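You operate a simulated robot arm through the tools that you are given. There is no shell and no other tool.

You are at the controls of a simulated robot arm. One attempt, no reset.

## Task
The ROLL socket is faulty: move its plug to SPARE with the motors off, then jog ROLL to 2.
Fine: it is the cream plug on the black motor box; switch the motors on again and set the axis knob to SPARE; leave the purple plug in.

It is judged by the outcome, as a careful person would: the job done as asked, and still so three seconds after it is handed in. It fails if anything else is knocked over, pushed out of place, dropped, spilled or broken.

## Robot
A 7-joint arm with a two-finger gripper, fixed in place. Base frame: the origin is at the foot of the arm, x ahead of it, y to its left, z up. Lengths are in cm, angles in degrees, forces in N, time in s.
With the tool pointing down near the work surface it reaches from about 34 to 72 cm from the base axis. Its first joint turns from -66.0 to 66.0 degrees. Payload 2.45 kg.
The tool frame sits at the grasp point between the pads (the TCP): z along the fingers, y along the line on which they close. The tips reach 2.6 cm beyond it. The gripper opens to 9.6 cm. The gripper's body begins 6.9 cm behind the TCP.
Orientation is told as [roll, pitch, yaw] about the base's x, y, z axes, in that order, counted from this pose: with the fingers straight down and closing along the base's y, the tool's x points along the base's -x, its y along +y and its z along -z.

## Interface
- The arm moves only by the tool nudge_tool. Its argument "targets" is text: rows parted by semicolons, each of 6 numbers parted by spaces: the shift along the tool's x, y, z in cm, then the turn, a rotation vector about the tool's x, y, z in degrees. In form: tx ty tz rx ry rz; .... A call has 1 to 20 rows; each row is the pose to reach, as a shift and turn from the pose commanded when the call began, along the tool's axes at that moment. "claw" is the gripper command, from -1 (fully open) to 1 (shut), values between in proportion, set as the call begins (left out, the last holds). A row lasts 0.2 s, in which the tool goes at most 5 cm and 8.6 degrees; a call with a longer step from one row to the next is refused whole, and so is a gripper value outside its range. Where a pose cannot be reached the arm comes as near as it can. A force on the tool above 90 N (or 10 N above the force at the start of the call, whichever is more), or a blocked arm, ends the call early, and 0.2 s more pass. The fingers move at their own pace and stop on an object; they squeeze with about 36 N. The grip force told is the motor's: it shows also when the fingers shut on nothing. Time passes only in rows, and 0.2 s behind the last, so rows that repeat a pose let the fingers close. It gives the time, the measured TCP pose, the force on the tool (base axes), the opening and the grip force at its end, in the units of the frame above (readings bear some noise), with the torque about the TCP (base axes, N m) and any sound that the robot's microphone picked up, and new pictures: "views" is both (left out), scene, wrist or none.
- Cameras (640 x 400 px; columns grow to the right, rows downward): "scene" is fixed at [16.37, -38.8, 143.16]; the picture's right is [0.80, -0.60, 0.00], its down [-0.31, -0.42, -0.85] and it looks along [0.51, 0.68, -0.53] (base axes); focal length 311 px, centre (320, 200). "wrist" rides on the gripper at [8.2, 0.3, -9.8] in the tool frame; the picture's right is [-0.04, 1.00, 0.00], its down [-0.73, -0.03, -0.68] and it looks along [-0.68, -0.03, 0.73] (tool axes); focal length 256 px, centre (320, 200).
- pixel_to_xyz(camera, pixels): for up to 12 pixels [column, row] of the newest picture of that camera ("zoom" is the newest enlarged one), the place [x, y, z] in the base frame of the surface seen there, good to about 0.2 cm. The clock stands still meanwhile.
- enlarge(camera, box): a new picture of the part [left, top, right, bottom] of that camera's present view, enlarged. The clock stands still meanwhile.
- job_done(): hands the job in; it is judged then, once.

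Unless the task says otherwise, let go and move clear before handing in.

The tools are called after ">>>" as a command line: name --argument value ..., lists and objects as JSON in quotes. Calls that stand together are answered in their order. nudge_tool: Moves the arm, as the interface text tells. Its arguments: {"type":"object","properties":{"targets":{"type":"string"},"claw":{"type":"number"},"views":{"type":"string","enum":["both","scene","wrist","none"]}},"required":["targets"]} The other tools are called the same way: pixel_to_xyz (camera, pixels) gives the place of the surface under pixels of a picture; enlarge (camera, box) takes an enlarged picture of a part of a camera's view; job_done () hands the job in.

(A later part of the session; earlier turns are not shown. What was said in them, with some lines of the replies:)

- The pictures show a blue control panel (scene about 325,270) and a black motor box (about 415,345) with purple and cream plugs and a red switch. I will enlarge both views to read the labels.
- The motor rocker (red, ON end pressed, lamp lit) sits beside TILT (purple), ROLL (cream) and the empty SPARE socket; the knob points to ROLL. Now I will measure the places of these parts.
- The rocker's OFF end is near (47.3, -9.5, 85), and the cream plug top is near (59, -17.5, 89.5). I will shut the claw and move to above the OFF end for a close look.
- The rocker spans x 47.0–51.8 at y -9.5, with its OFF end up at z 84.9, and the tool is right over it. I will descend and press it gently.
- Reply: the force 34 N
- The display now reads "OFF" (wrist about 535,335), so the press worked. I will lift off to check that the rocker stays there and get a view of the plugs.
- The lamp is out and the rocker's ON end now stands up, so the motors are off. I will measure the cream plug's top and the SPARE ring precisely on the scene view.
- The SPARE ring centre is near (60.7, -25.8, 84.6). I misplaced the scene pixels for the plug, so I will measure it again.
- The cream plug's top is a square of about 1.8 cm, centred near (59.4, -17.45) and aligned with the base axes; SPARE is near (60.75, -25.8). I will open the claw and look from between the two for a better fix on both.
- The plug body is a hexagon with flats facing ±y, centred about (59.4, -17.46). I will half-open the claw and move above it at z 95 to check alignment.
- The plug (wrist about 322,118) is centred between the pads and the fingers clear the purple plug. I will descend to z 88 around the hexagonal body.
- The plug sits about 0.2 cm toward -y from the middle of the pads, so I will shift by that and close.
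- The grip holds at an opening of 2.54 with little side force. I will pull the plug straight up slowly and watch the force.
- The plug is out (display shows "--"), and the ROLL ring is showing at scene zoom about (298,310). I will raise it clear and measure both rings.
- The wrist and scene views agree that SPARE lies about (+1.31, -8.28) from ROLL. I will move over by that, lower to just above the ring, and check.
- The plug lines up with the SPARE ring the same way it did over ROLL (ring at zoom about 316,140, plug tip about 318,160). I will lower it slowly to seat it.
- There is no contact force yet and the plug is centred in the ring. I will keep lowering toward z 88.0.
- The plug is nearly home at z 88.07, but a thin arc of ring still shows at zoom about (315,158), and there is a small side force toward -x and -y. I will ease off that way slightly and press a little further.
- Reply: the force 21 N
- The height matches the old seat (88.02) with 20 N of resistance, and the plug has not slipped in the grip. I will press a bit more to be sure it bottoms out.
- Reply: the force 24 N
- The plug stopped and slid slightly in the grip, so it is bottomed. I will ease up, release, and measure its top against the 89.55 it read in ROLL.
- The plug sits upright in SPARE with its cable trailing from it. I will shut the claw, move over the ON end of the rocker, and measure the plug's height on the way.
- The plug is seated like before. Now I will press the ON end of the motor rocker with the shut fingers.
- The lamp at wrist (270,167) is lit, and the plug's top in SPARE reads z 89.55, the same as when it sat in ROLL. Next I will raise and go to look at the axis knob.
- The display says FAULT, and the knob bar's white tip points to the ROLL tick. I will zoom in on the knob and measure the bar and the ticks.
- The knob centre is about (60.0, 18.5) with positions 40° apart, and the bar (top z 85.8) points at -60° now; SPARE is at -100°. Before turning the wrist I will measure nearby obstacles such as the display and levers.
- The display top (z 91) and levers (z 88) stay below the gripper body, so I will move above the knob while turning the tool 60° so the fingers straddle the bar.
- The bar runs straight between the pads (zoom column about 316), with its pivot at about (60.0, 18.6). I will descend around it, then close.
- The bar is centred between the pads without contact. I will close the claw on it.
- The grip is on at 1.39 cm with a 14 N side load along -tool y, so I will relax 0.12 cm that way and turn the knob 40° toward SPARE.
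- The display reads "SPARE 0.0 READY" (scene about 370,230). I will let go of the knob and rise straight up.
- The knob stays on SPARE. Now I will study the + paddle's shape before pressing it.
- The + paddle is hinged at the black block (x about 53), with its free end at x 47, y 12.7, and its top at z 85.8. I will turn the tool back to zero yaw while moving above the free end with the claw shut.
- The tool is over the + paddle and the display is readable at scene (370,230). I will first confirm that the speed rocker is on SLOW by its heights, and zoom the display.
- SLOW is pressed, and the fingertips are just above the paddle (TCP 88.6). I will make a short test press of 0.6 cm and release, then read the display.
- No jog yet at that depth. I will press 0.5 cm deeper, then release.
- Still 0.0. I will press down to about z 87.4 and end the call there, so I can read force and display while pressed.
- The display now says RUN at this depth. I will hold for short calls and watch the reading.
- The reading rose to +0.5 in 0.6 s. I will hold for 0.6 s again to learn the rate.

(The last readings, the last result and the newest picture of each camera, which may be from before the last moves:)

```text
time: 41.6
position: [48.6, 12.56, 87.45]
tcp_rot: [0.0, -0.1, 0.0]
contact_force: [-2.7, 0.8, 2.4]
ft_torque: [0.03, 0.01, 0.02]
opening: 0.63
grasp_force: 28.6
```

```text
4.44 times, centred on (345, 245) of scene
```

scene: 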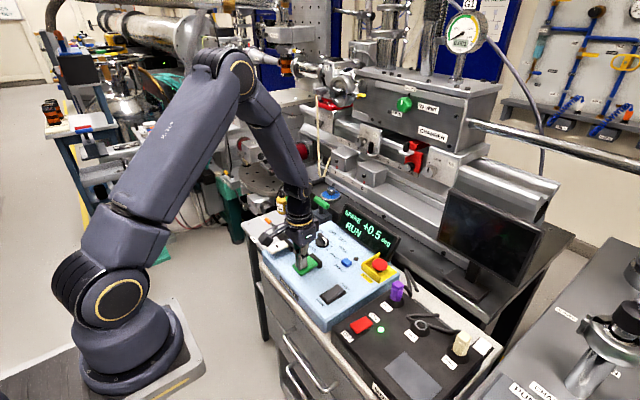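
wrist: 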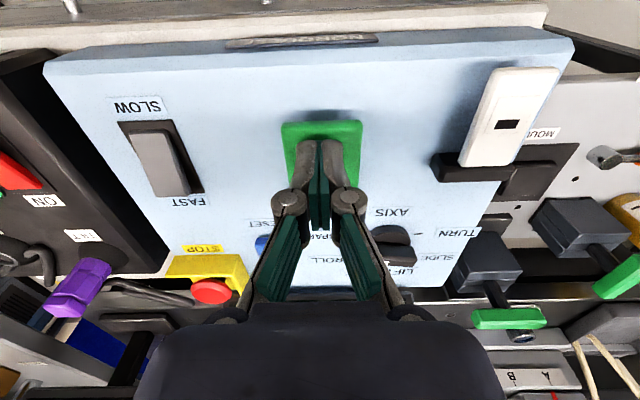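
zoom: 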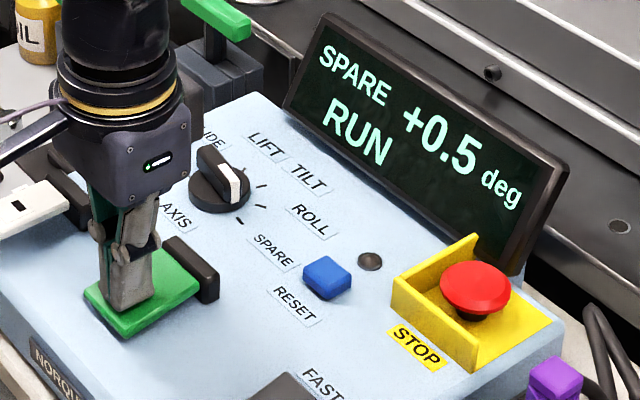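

It stayed at +0.5 while RUN, so it may step in 0.5 increments. I will hold a little more to see.

>>> nudge_tool --targets "0 0 0 0 0 0" --views "scene"

>>> enlarge --camera "scene" --box '[280, 200, 410, 290]'

```text
time: 42.0
position: [48.75, 12.63, 87.38]
tcp_rot: [0.0, 0.1, 0.1]
contact_force: [-1.7, 1.1, 3.5]
ft_torque: [0.02, 0.0, 0.03]
opening: 0.58
grasp_force: 28.3
```

scene: 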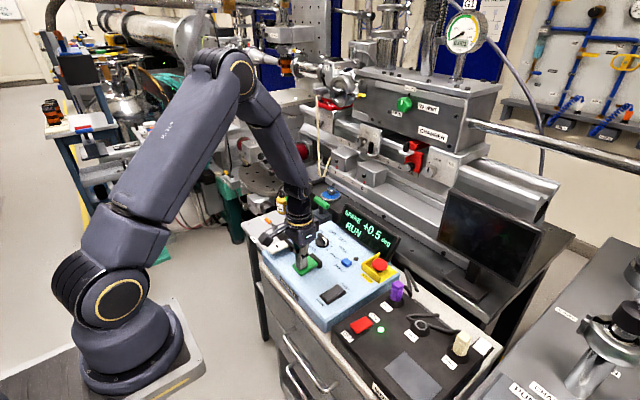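

```text
4.44 times, centred on (345, 245) of scene
```

zoom: 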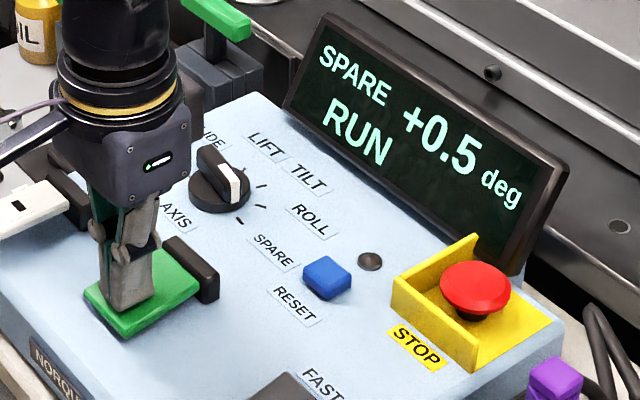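

>>> nudge_tool --targets "0 0 0 0 0 0; 0 0 0 0 0 0" --views "scene"

>>> enlarge --camera "scene" --box '[280, 200, 410, 290]'

```text
time: 42.6
position: [48.61, 12.5, 87.37]
tcp_rot: [0.0, 0.0, -0.1]
contact_force: [-1.7, 1.2, 3.7]
ft_torque: [0.02, -0.05, 0.03]
opening: 0.61
grasp_force: 28.2
```

scene: 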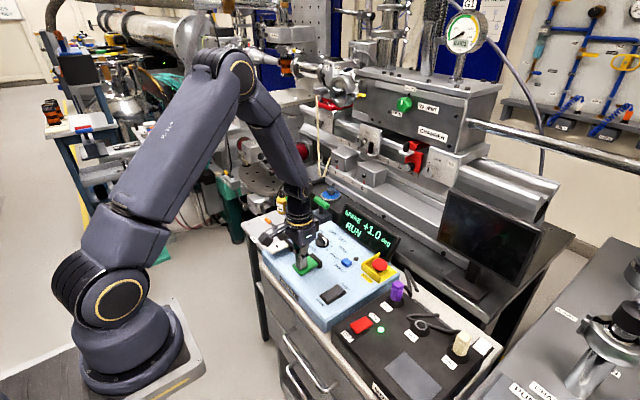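

```text
4.44 times, centred on (345, 245) of scene
```

zoom: 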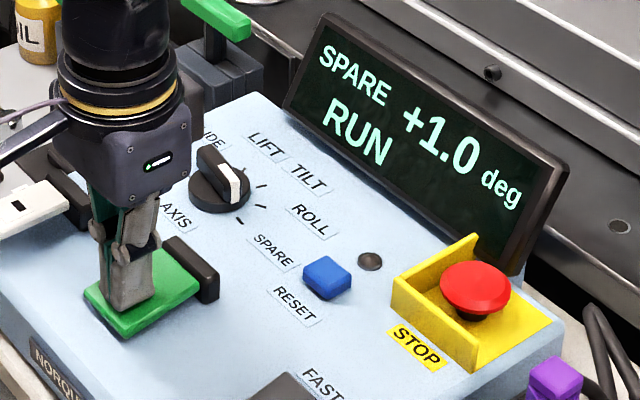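

Now +1.0: it steps by 0.5 about every 1.6 s. I will keep holding in short calls and release right when it reaches 2.0.

>>> nudge_tool --targets "0 0 0 0 0 0; 0 0 0 0 0 0" --views "scene"

>>> enlarge --camera "scene" --box '[340, 200, 410, 260]'

```text
time: 43.2
position: [48.63, 12.5, 87.45]
tcp_rot: [0.0, 0.1, -0.2]
contact_force: [-0.7, 0.9, 3.1]
ft_torque: [0.02, -0.05, 0.03]
opening: 0.61
grasp_force: 28.8
```

scene: 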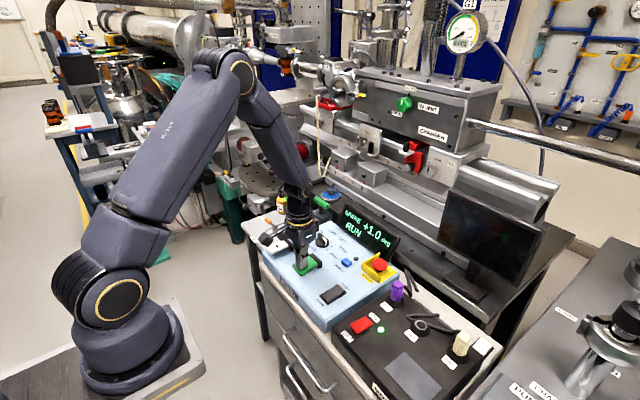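

```text
6.67 times, centred on (375, 230) of scene
```

zoom: 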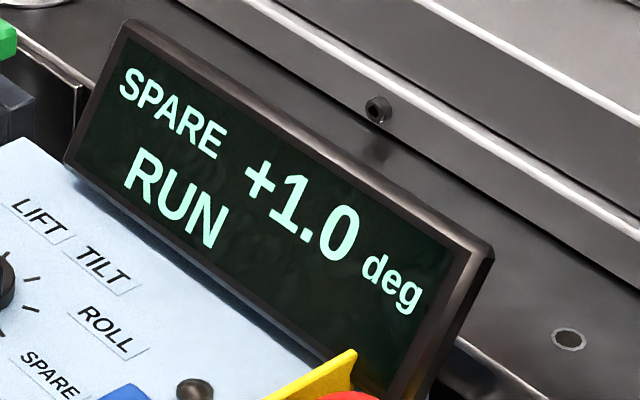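

Still +1.0. I will hold until the change to 1.5, then release and press again to learn whether it steps per press.

>>> nudge_tool --targets "0 0 0 0 0 0" --views "scene"

>>> enlarge --camera "scene" --box '[340, 200, 410, 260]'

```text
time: 43.6
position: [48.73, 12.44, 87.39]
tcp_rot: [0.0, 0.0, 0.1]
contact_force: [0.8, 0.5, 3.8]
ft_torque: [0.03, -0.04, 0.04]
opening: 0.58
grasp_force: 28.6
```

scene: 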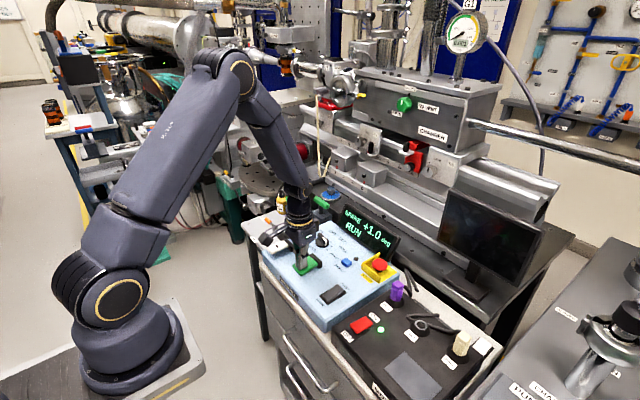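

```text
6.67 times, centred on (375, 230) of scene
```

zoom: 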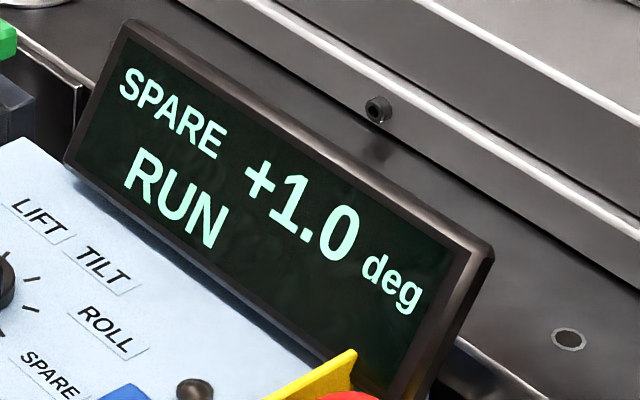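

>>> nudge_tool --targets "0 0 0 0 0 0" --views "scene"

>>> enlarge --camera "scene" --box '[340, 200, 410, 260]'

```text
time: 44.0
position: [48.73, 12.44, 87.46]
tcp_rot: [0.0, 0.1, 0.1]
contact_force: [0.4, -0.1, 3.5]
ft_torque: [0.03, -0.06, 0.05]
opening: 0.61
grasp_force: 28.9
```

scene: 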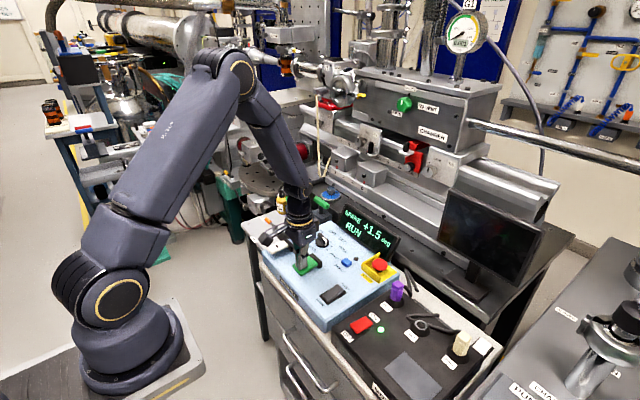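

```text
6.67 times, centred on (375, 230) of scene
```

zoom: 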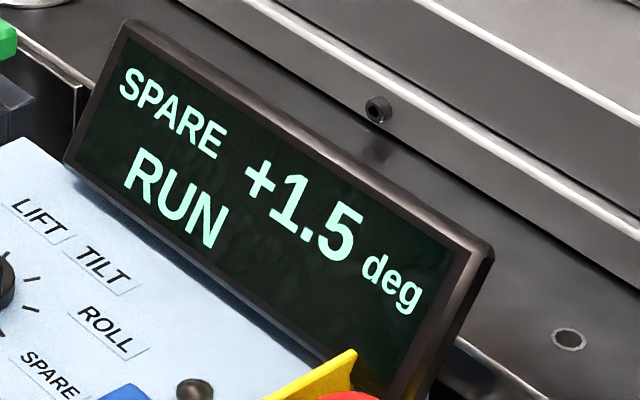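

It just changed to +1.5. I will release the paddle now and watch what happens.

>>> nudge_tool --targets "0 0 -1.4 0 0 0; 0 0 -1.4 0 0 0; 0 0 -1.4 0 0 0" --views "scene"

>>> enlarge --camera "scene" --box '[340, 200, 410, 260]'

```text
time: 44.8
position: [48.76, 12.61, 88.76]
tcp_rot: [0.0, 0.0, 0.0]
contact_force: [-0.2, -0.2, -1.2]
ft_torque: [-0.02, -0.01, 0.03]
opening: 0.01
grasp_force: 27.8
```

scene: 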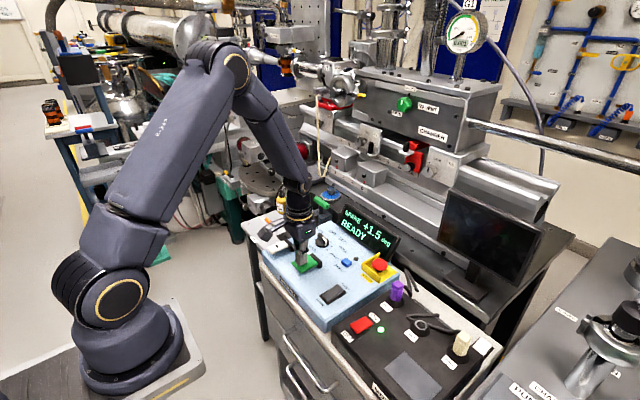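

```text
6.67 times, centred on (375, 230) of scene
```

zoom: 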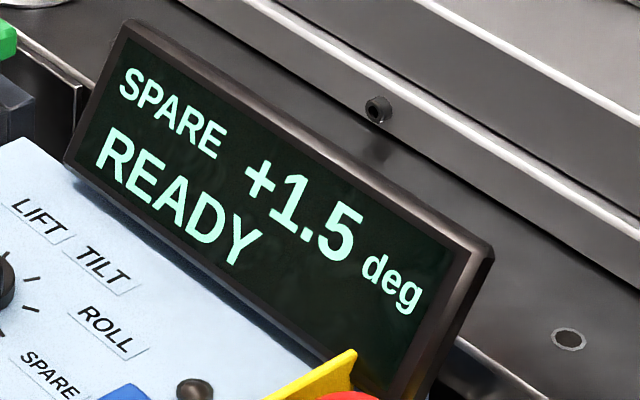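

It holds at +1.5 READY. I will press again briefly to the same depth and watch for the next step.

>>> nudge_tool --targets "0 0 0.7 0 0 0; 0 0 1.4 0 0 0; 0 0 1.4 0 0 0" --views "scene"

>>> enlarge --camera "scene" --box '[340, 200, 410, 260]'

```text
time: 45.6
position: [48.55, 12.62, 87.54]
tcp_rot: [0.0, -0.1, 0.0]
contact_force: [-1.2, -0.2, 3.1]
ft_torque: [-0.04, 0.03, 0.01]
opening: 0.61
grasp_force: 28.7
```

scene: 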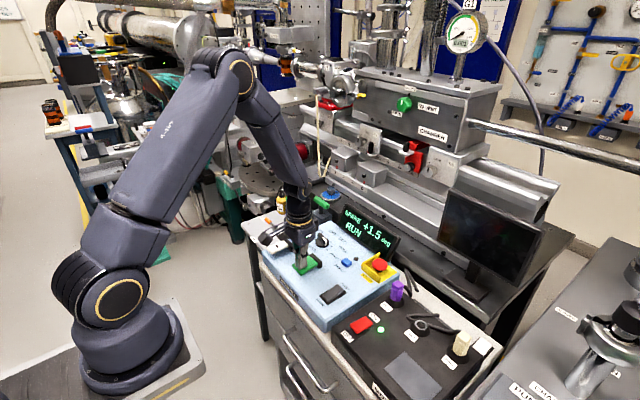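

```text
6.67 times, centred on (375, 230) of scene
```

zoom: 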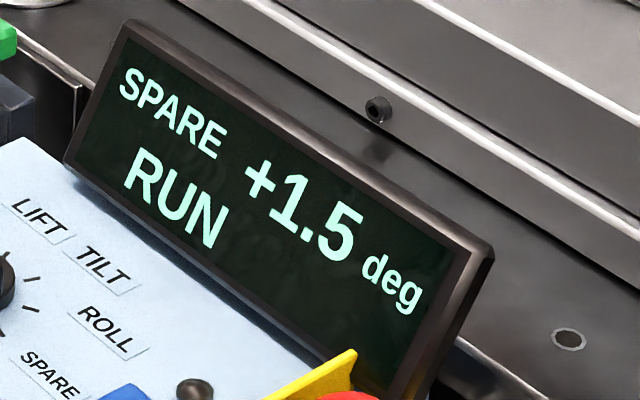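

>>> nudge_tool --targets "0 0 0 0 0 0" --views "scene"

>>> enlarge --camera "scene" --box '[340, 200, 410, 260]'

```text
time: 46.0
position: [48.59, 12.54, 87.53]
tcp_rot: [0.0, 0.0, -0.1]
contact_force: [-1.9, -0.8, 3.2]
ft_torque: [0.01, -0.01, 0.03]
opening: 0.61
grasp_force: 27.8
```

scene: 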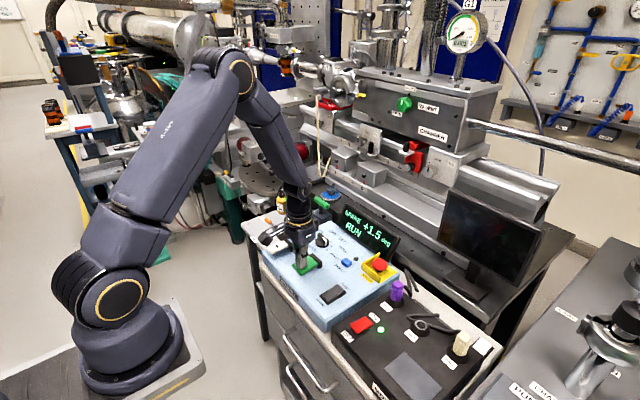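

```text
6.67 times, centred on (375, 230) of scene
```

zoom: 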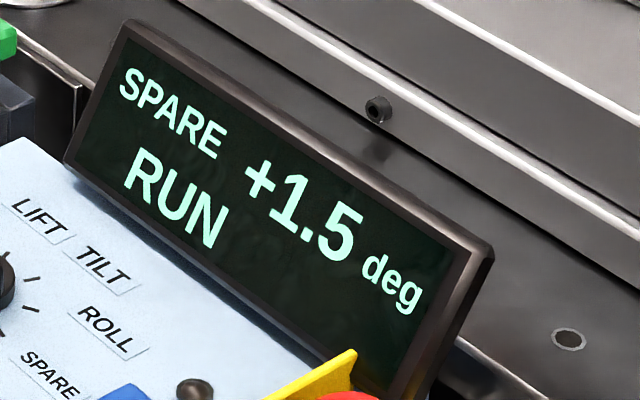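

>>> nudge_tool --targets "0 0 0 0 0 0" --views "scene"

>>> enlarge --camera "scene" --box '[340, 200, 410, 260]'

```text
time: 46.4
position: [48.68, 12.59, 87.48]
tcp_rot: [0.1, 0.0, 0.1]
contact_force: [-2.2, -1.1, 3.0]
ft_torque: [0.03, 0.03, 0.01]
opening: 0.61
grasp_force: 28.5
```

scene: 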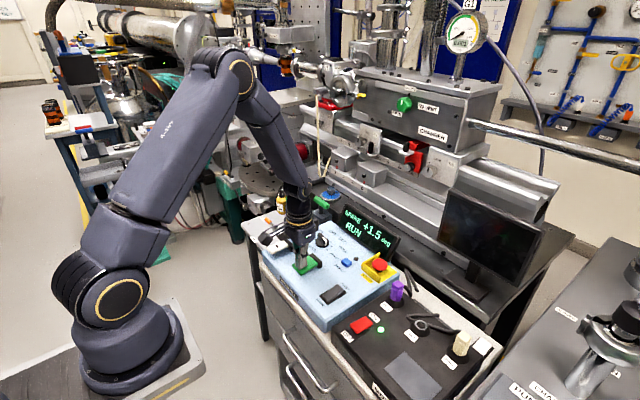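

```text
6.67 times, centred on (375, 230) of scene
```

zoom: 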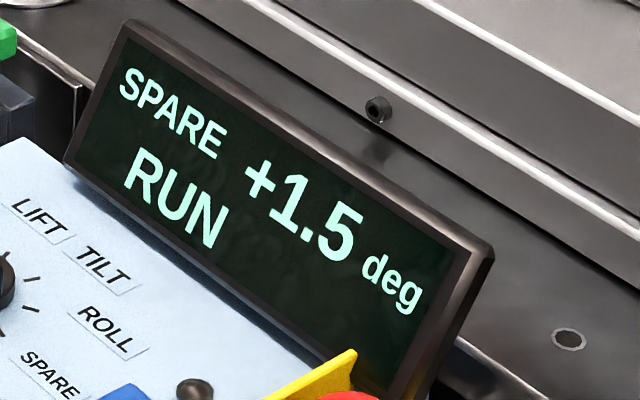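

Holding time past the press exceeds the first press's delay, so motion looks continuous at about 0.33°/s with the display rounded to 0.5. I will keep holding in 0.4 s calls.

>>> nudge_tool --targets "0 0 0 0 0 0" --views "scene"

>>> enlarge --camera "scene" --box '[340, 200, 410, 260]'

```text
time: 46.8
position: [48.51, 12.63, 87.53]
tcp_rot: [0.0, 0.0, 0.0]
contact_force: [-1.3, -1.3, 3.1]
ft_torque: [-0.03, 0.0, -0.02]
opening: 0.58
grasp_force: 28.0
```

scene: 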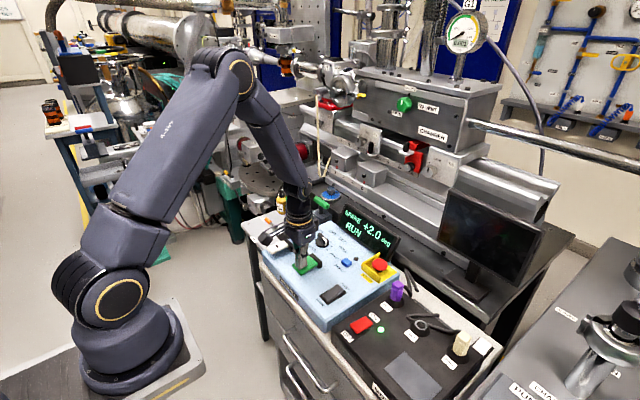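

```text
6.67 times, centred on (375, 230) of scene
```

zoom: 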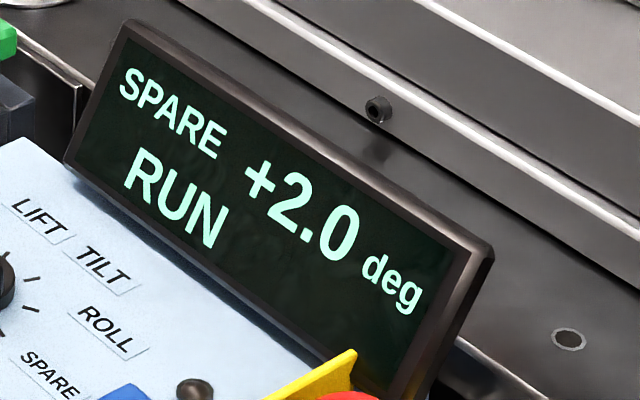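

It just changed to +2.0 RUN. I will hold one more beat to sit well inside 2.0 and then release upward.

>>> nudge_tool --targets "0 0 0 0 0 0; 0 0 -1.4 0 0 0; 0 0 -4 0 0 0; 0 0 -7 0 0 0; 0 0 -7 0 0 0"

>>> enlarge --camera "scene" --box '[340, 200, 410, 260]'

```text
time: 48.0
position: [48.56, 12.62, 94.47]
tcp_rot: [0.0, 0.0, 0.0]
contact_force: [-0.2, 0.0, 0.5]
ft_torque: [-0.03, 0.0, 0.01]
opening: 0.0
grasp_force: 28.2
```

scene: 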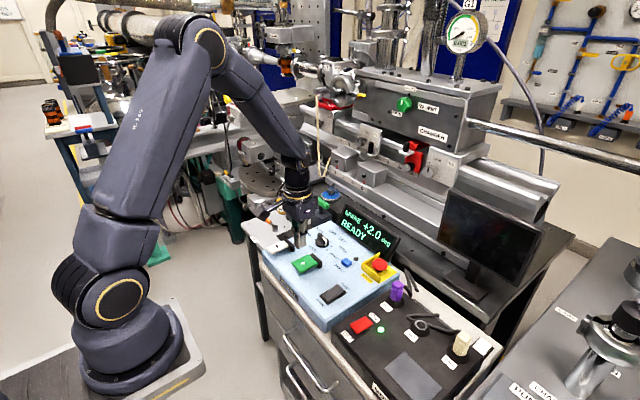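
wrist: 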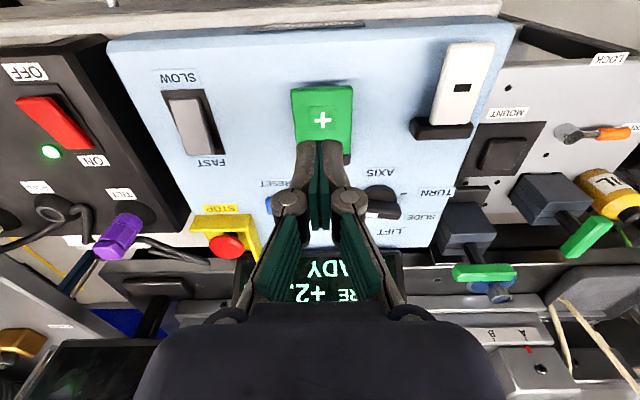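

```text
6.67 times, centred on (375, 230) of scene
```

zoom: 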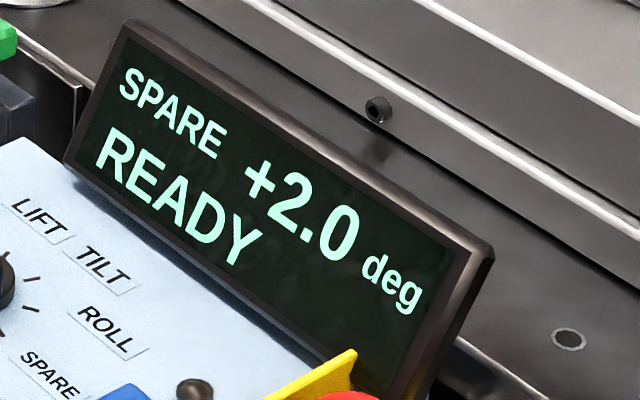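

The display shows SPARE +2.0 READY. I will rise further clear and do a last check of everything.

>>> nudge_tool --targets "0 0 -4 0 0 0; 0 0 -8 0 0 0; 0 2 -12 0 0 0; 0 2 -12 0 0 0; 0 2 -12 0 0 0; 0 2 -12 0 0 0" --claw 0

>>> enlarge --camera "scene" --box '[260, 190, 420, 290]'

>>> enlarge --camera "scene" --box '[330, 270, 500, 390]'

```text
time: 49.4
position: [48.78, 14.6, 106.34]
tcp_rot: [0.1, 0.0, 0.0]
contact_force: [-0.2, 0.8, -0.1]
ft_torque: [-0.02, 0.02, -0.01]
opening: 4.81
grasp_force: 0.2
```

scene: 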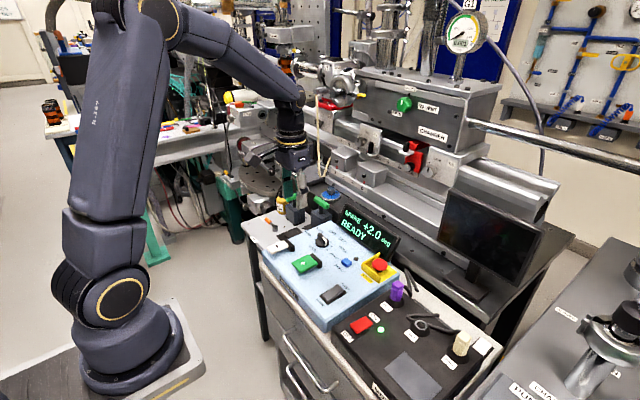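
wrist: 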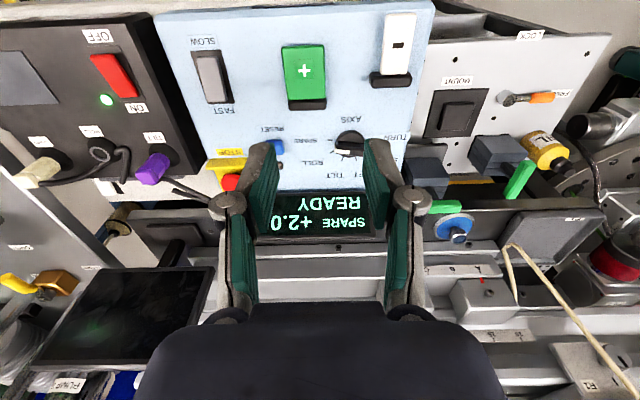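

```text
4.00 times, centred on (340, 240) of scene
```

zoom: 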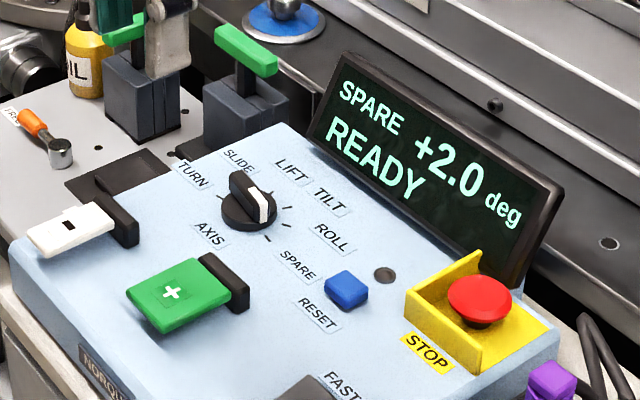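

```text
3.33 times, centred on (415, 330) of scene
```

zoom: 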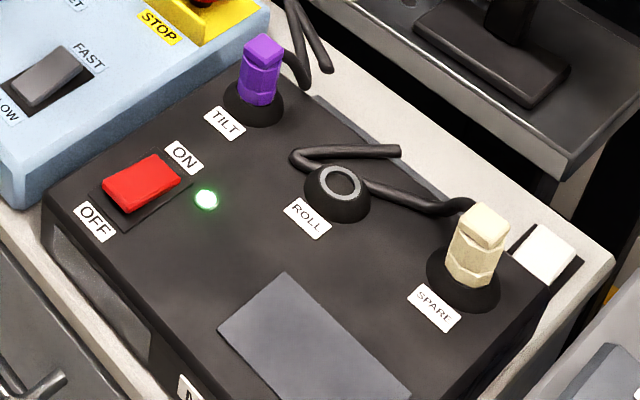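

The cream plug is in SPARE, and the purple plug is still in TILT. The motor lamp is lit, the knob is on SPARE, and the display holds at +2.0 READY with the arm clear, so I am handing the job in.

>>> job_done

```text
The job is handed in.
```

The cream plug is now in SPARE, the motors are on, and the axis knob is on SPARE. The display read "SPARE +2.0 deg READY" when I handed the job in.

- **Plug:** I switched the motors off before pulling it. In SPARE its top reads z 89.55 cm, the same height it had in ROLL.
- **Purple plug:** it is still in TILT.
- **Fault:** the FAULT message cleared when the knob reached SPARE, so I did not use RESET.
- **Jog:** I jogged with the + paddle at SLOW speed. The display changes in 0.5 degree steps. The axis seems to move smoothly between them, so the true angle may be 0.1 or 0.2 degrees off 2.0.

I saw nothing else knocked or moved out of place, and the arm is clear of the panel.
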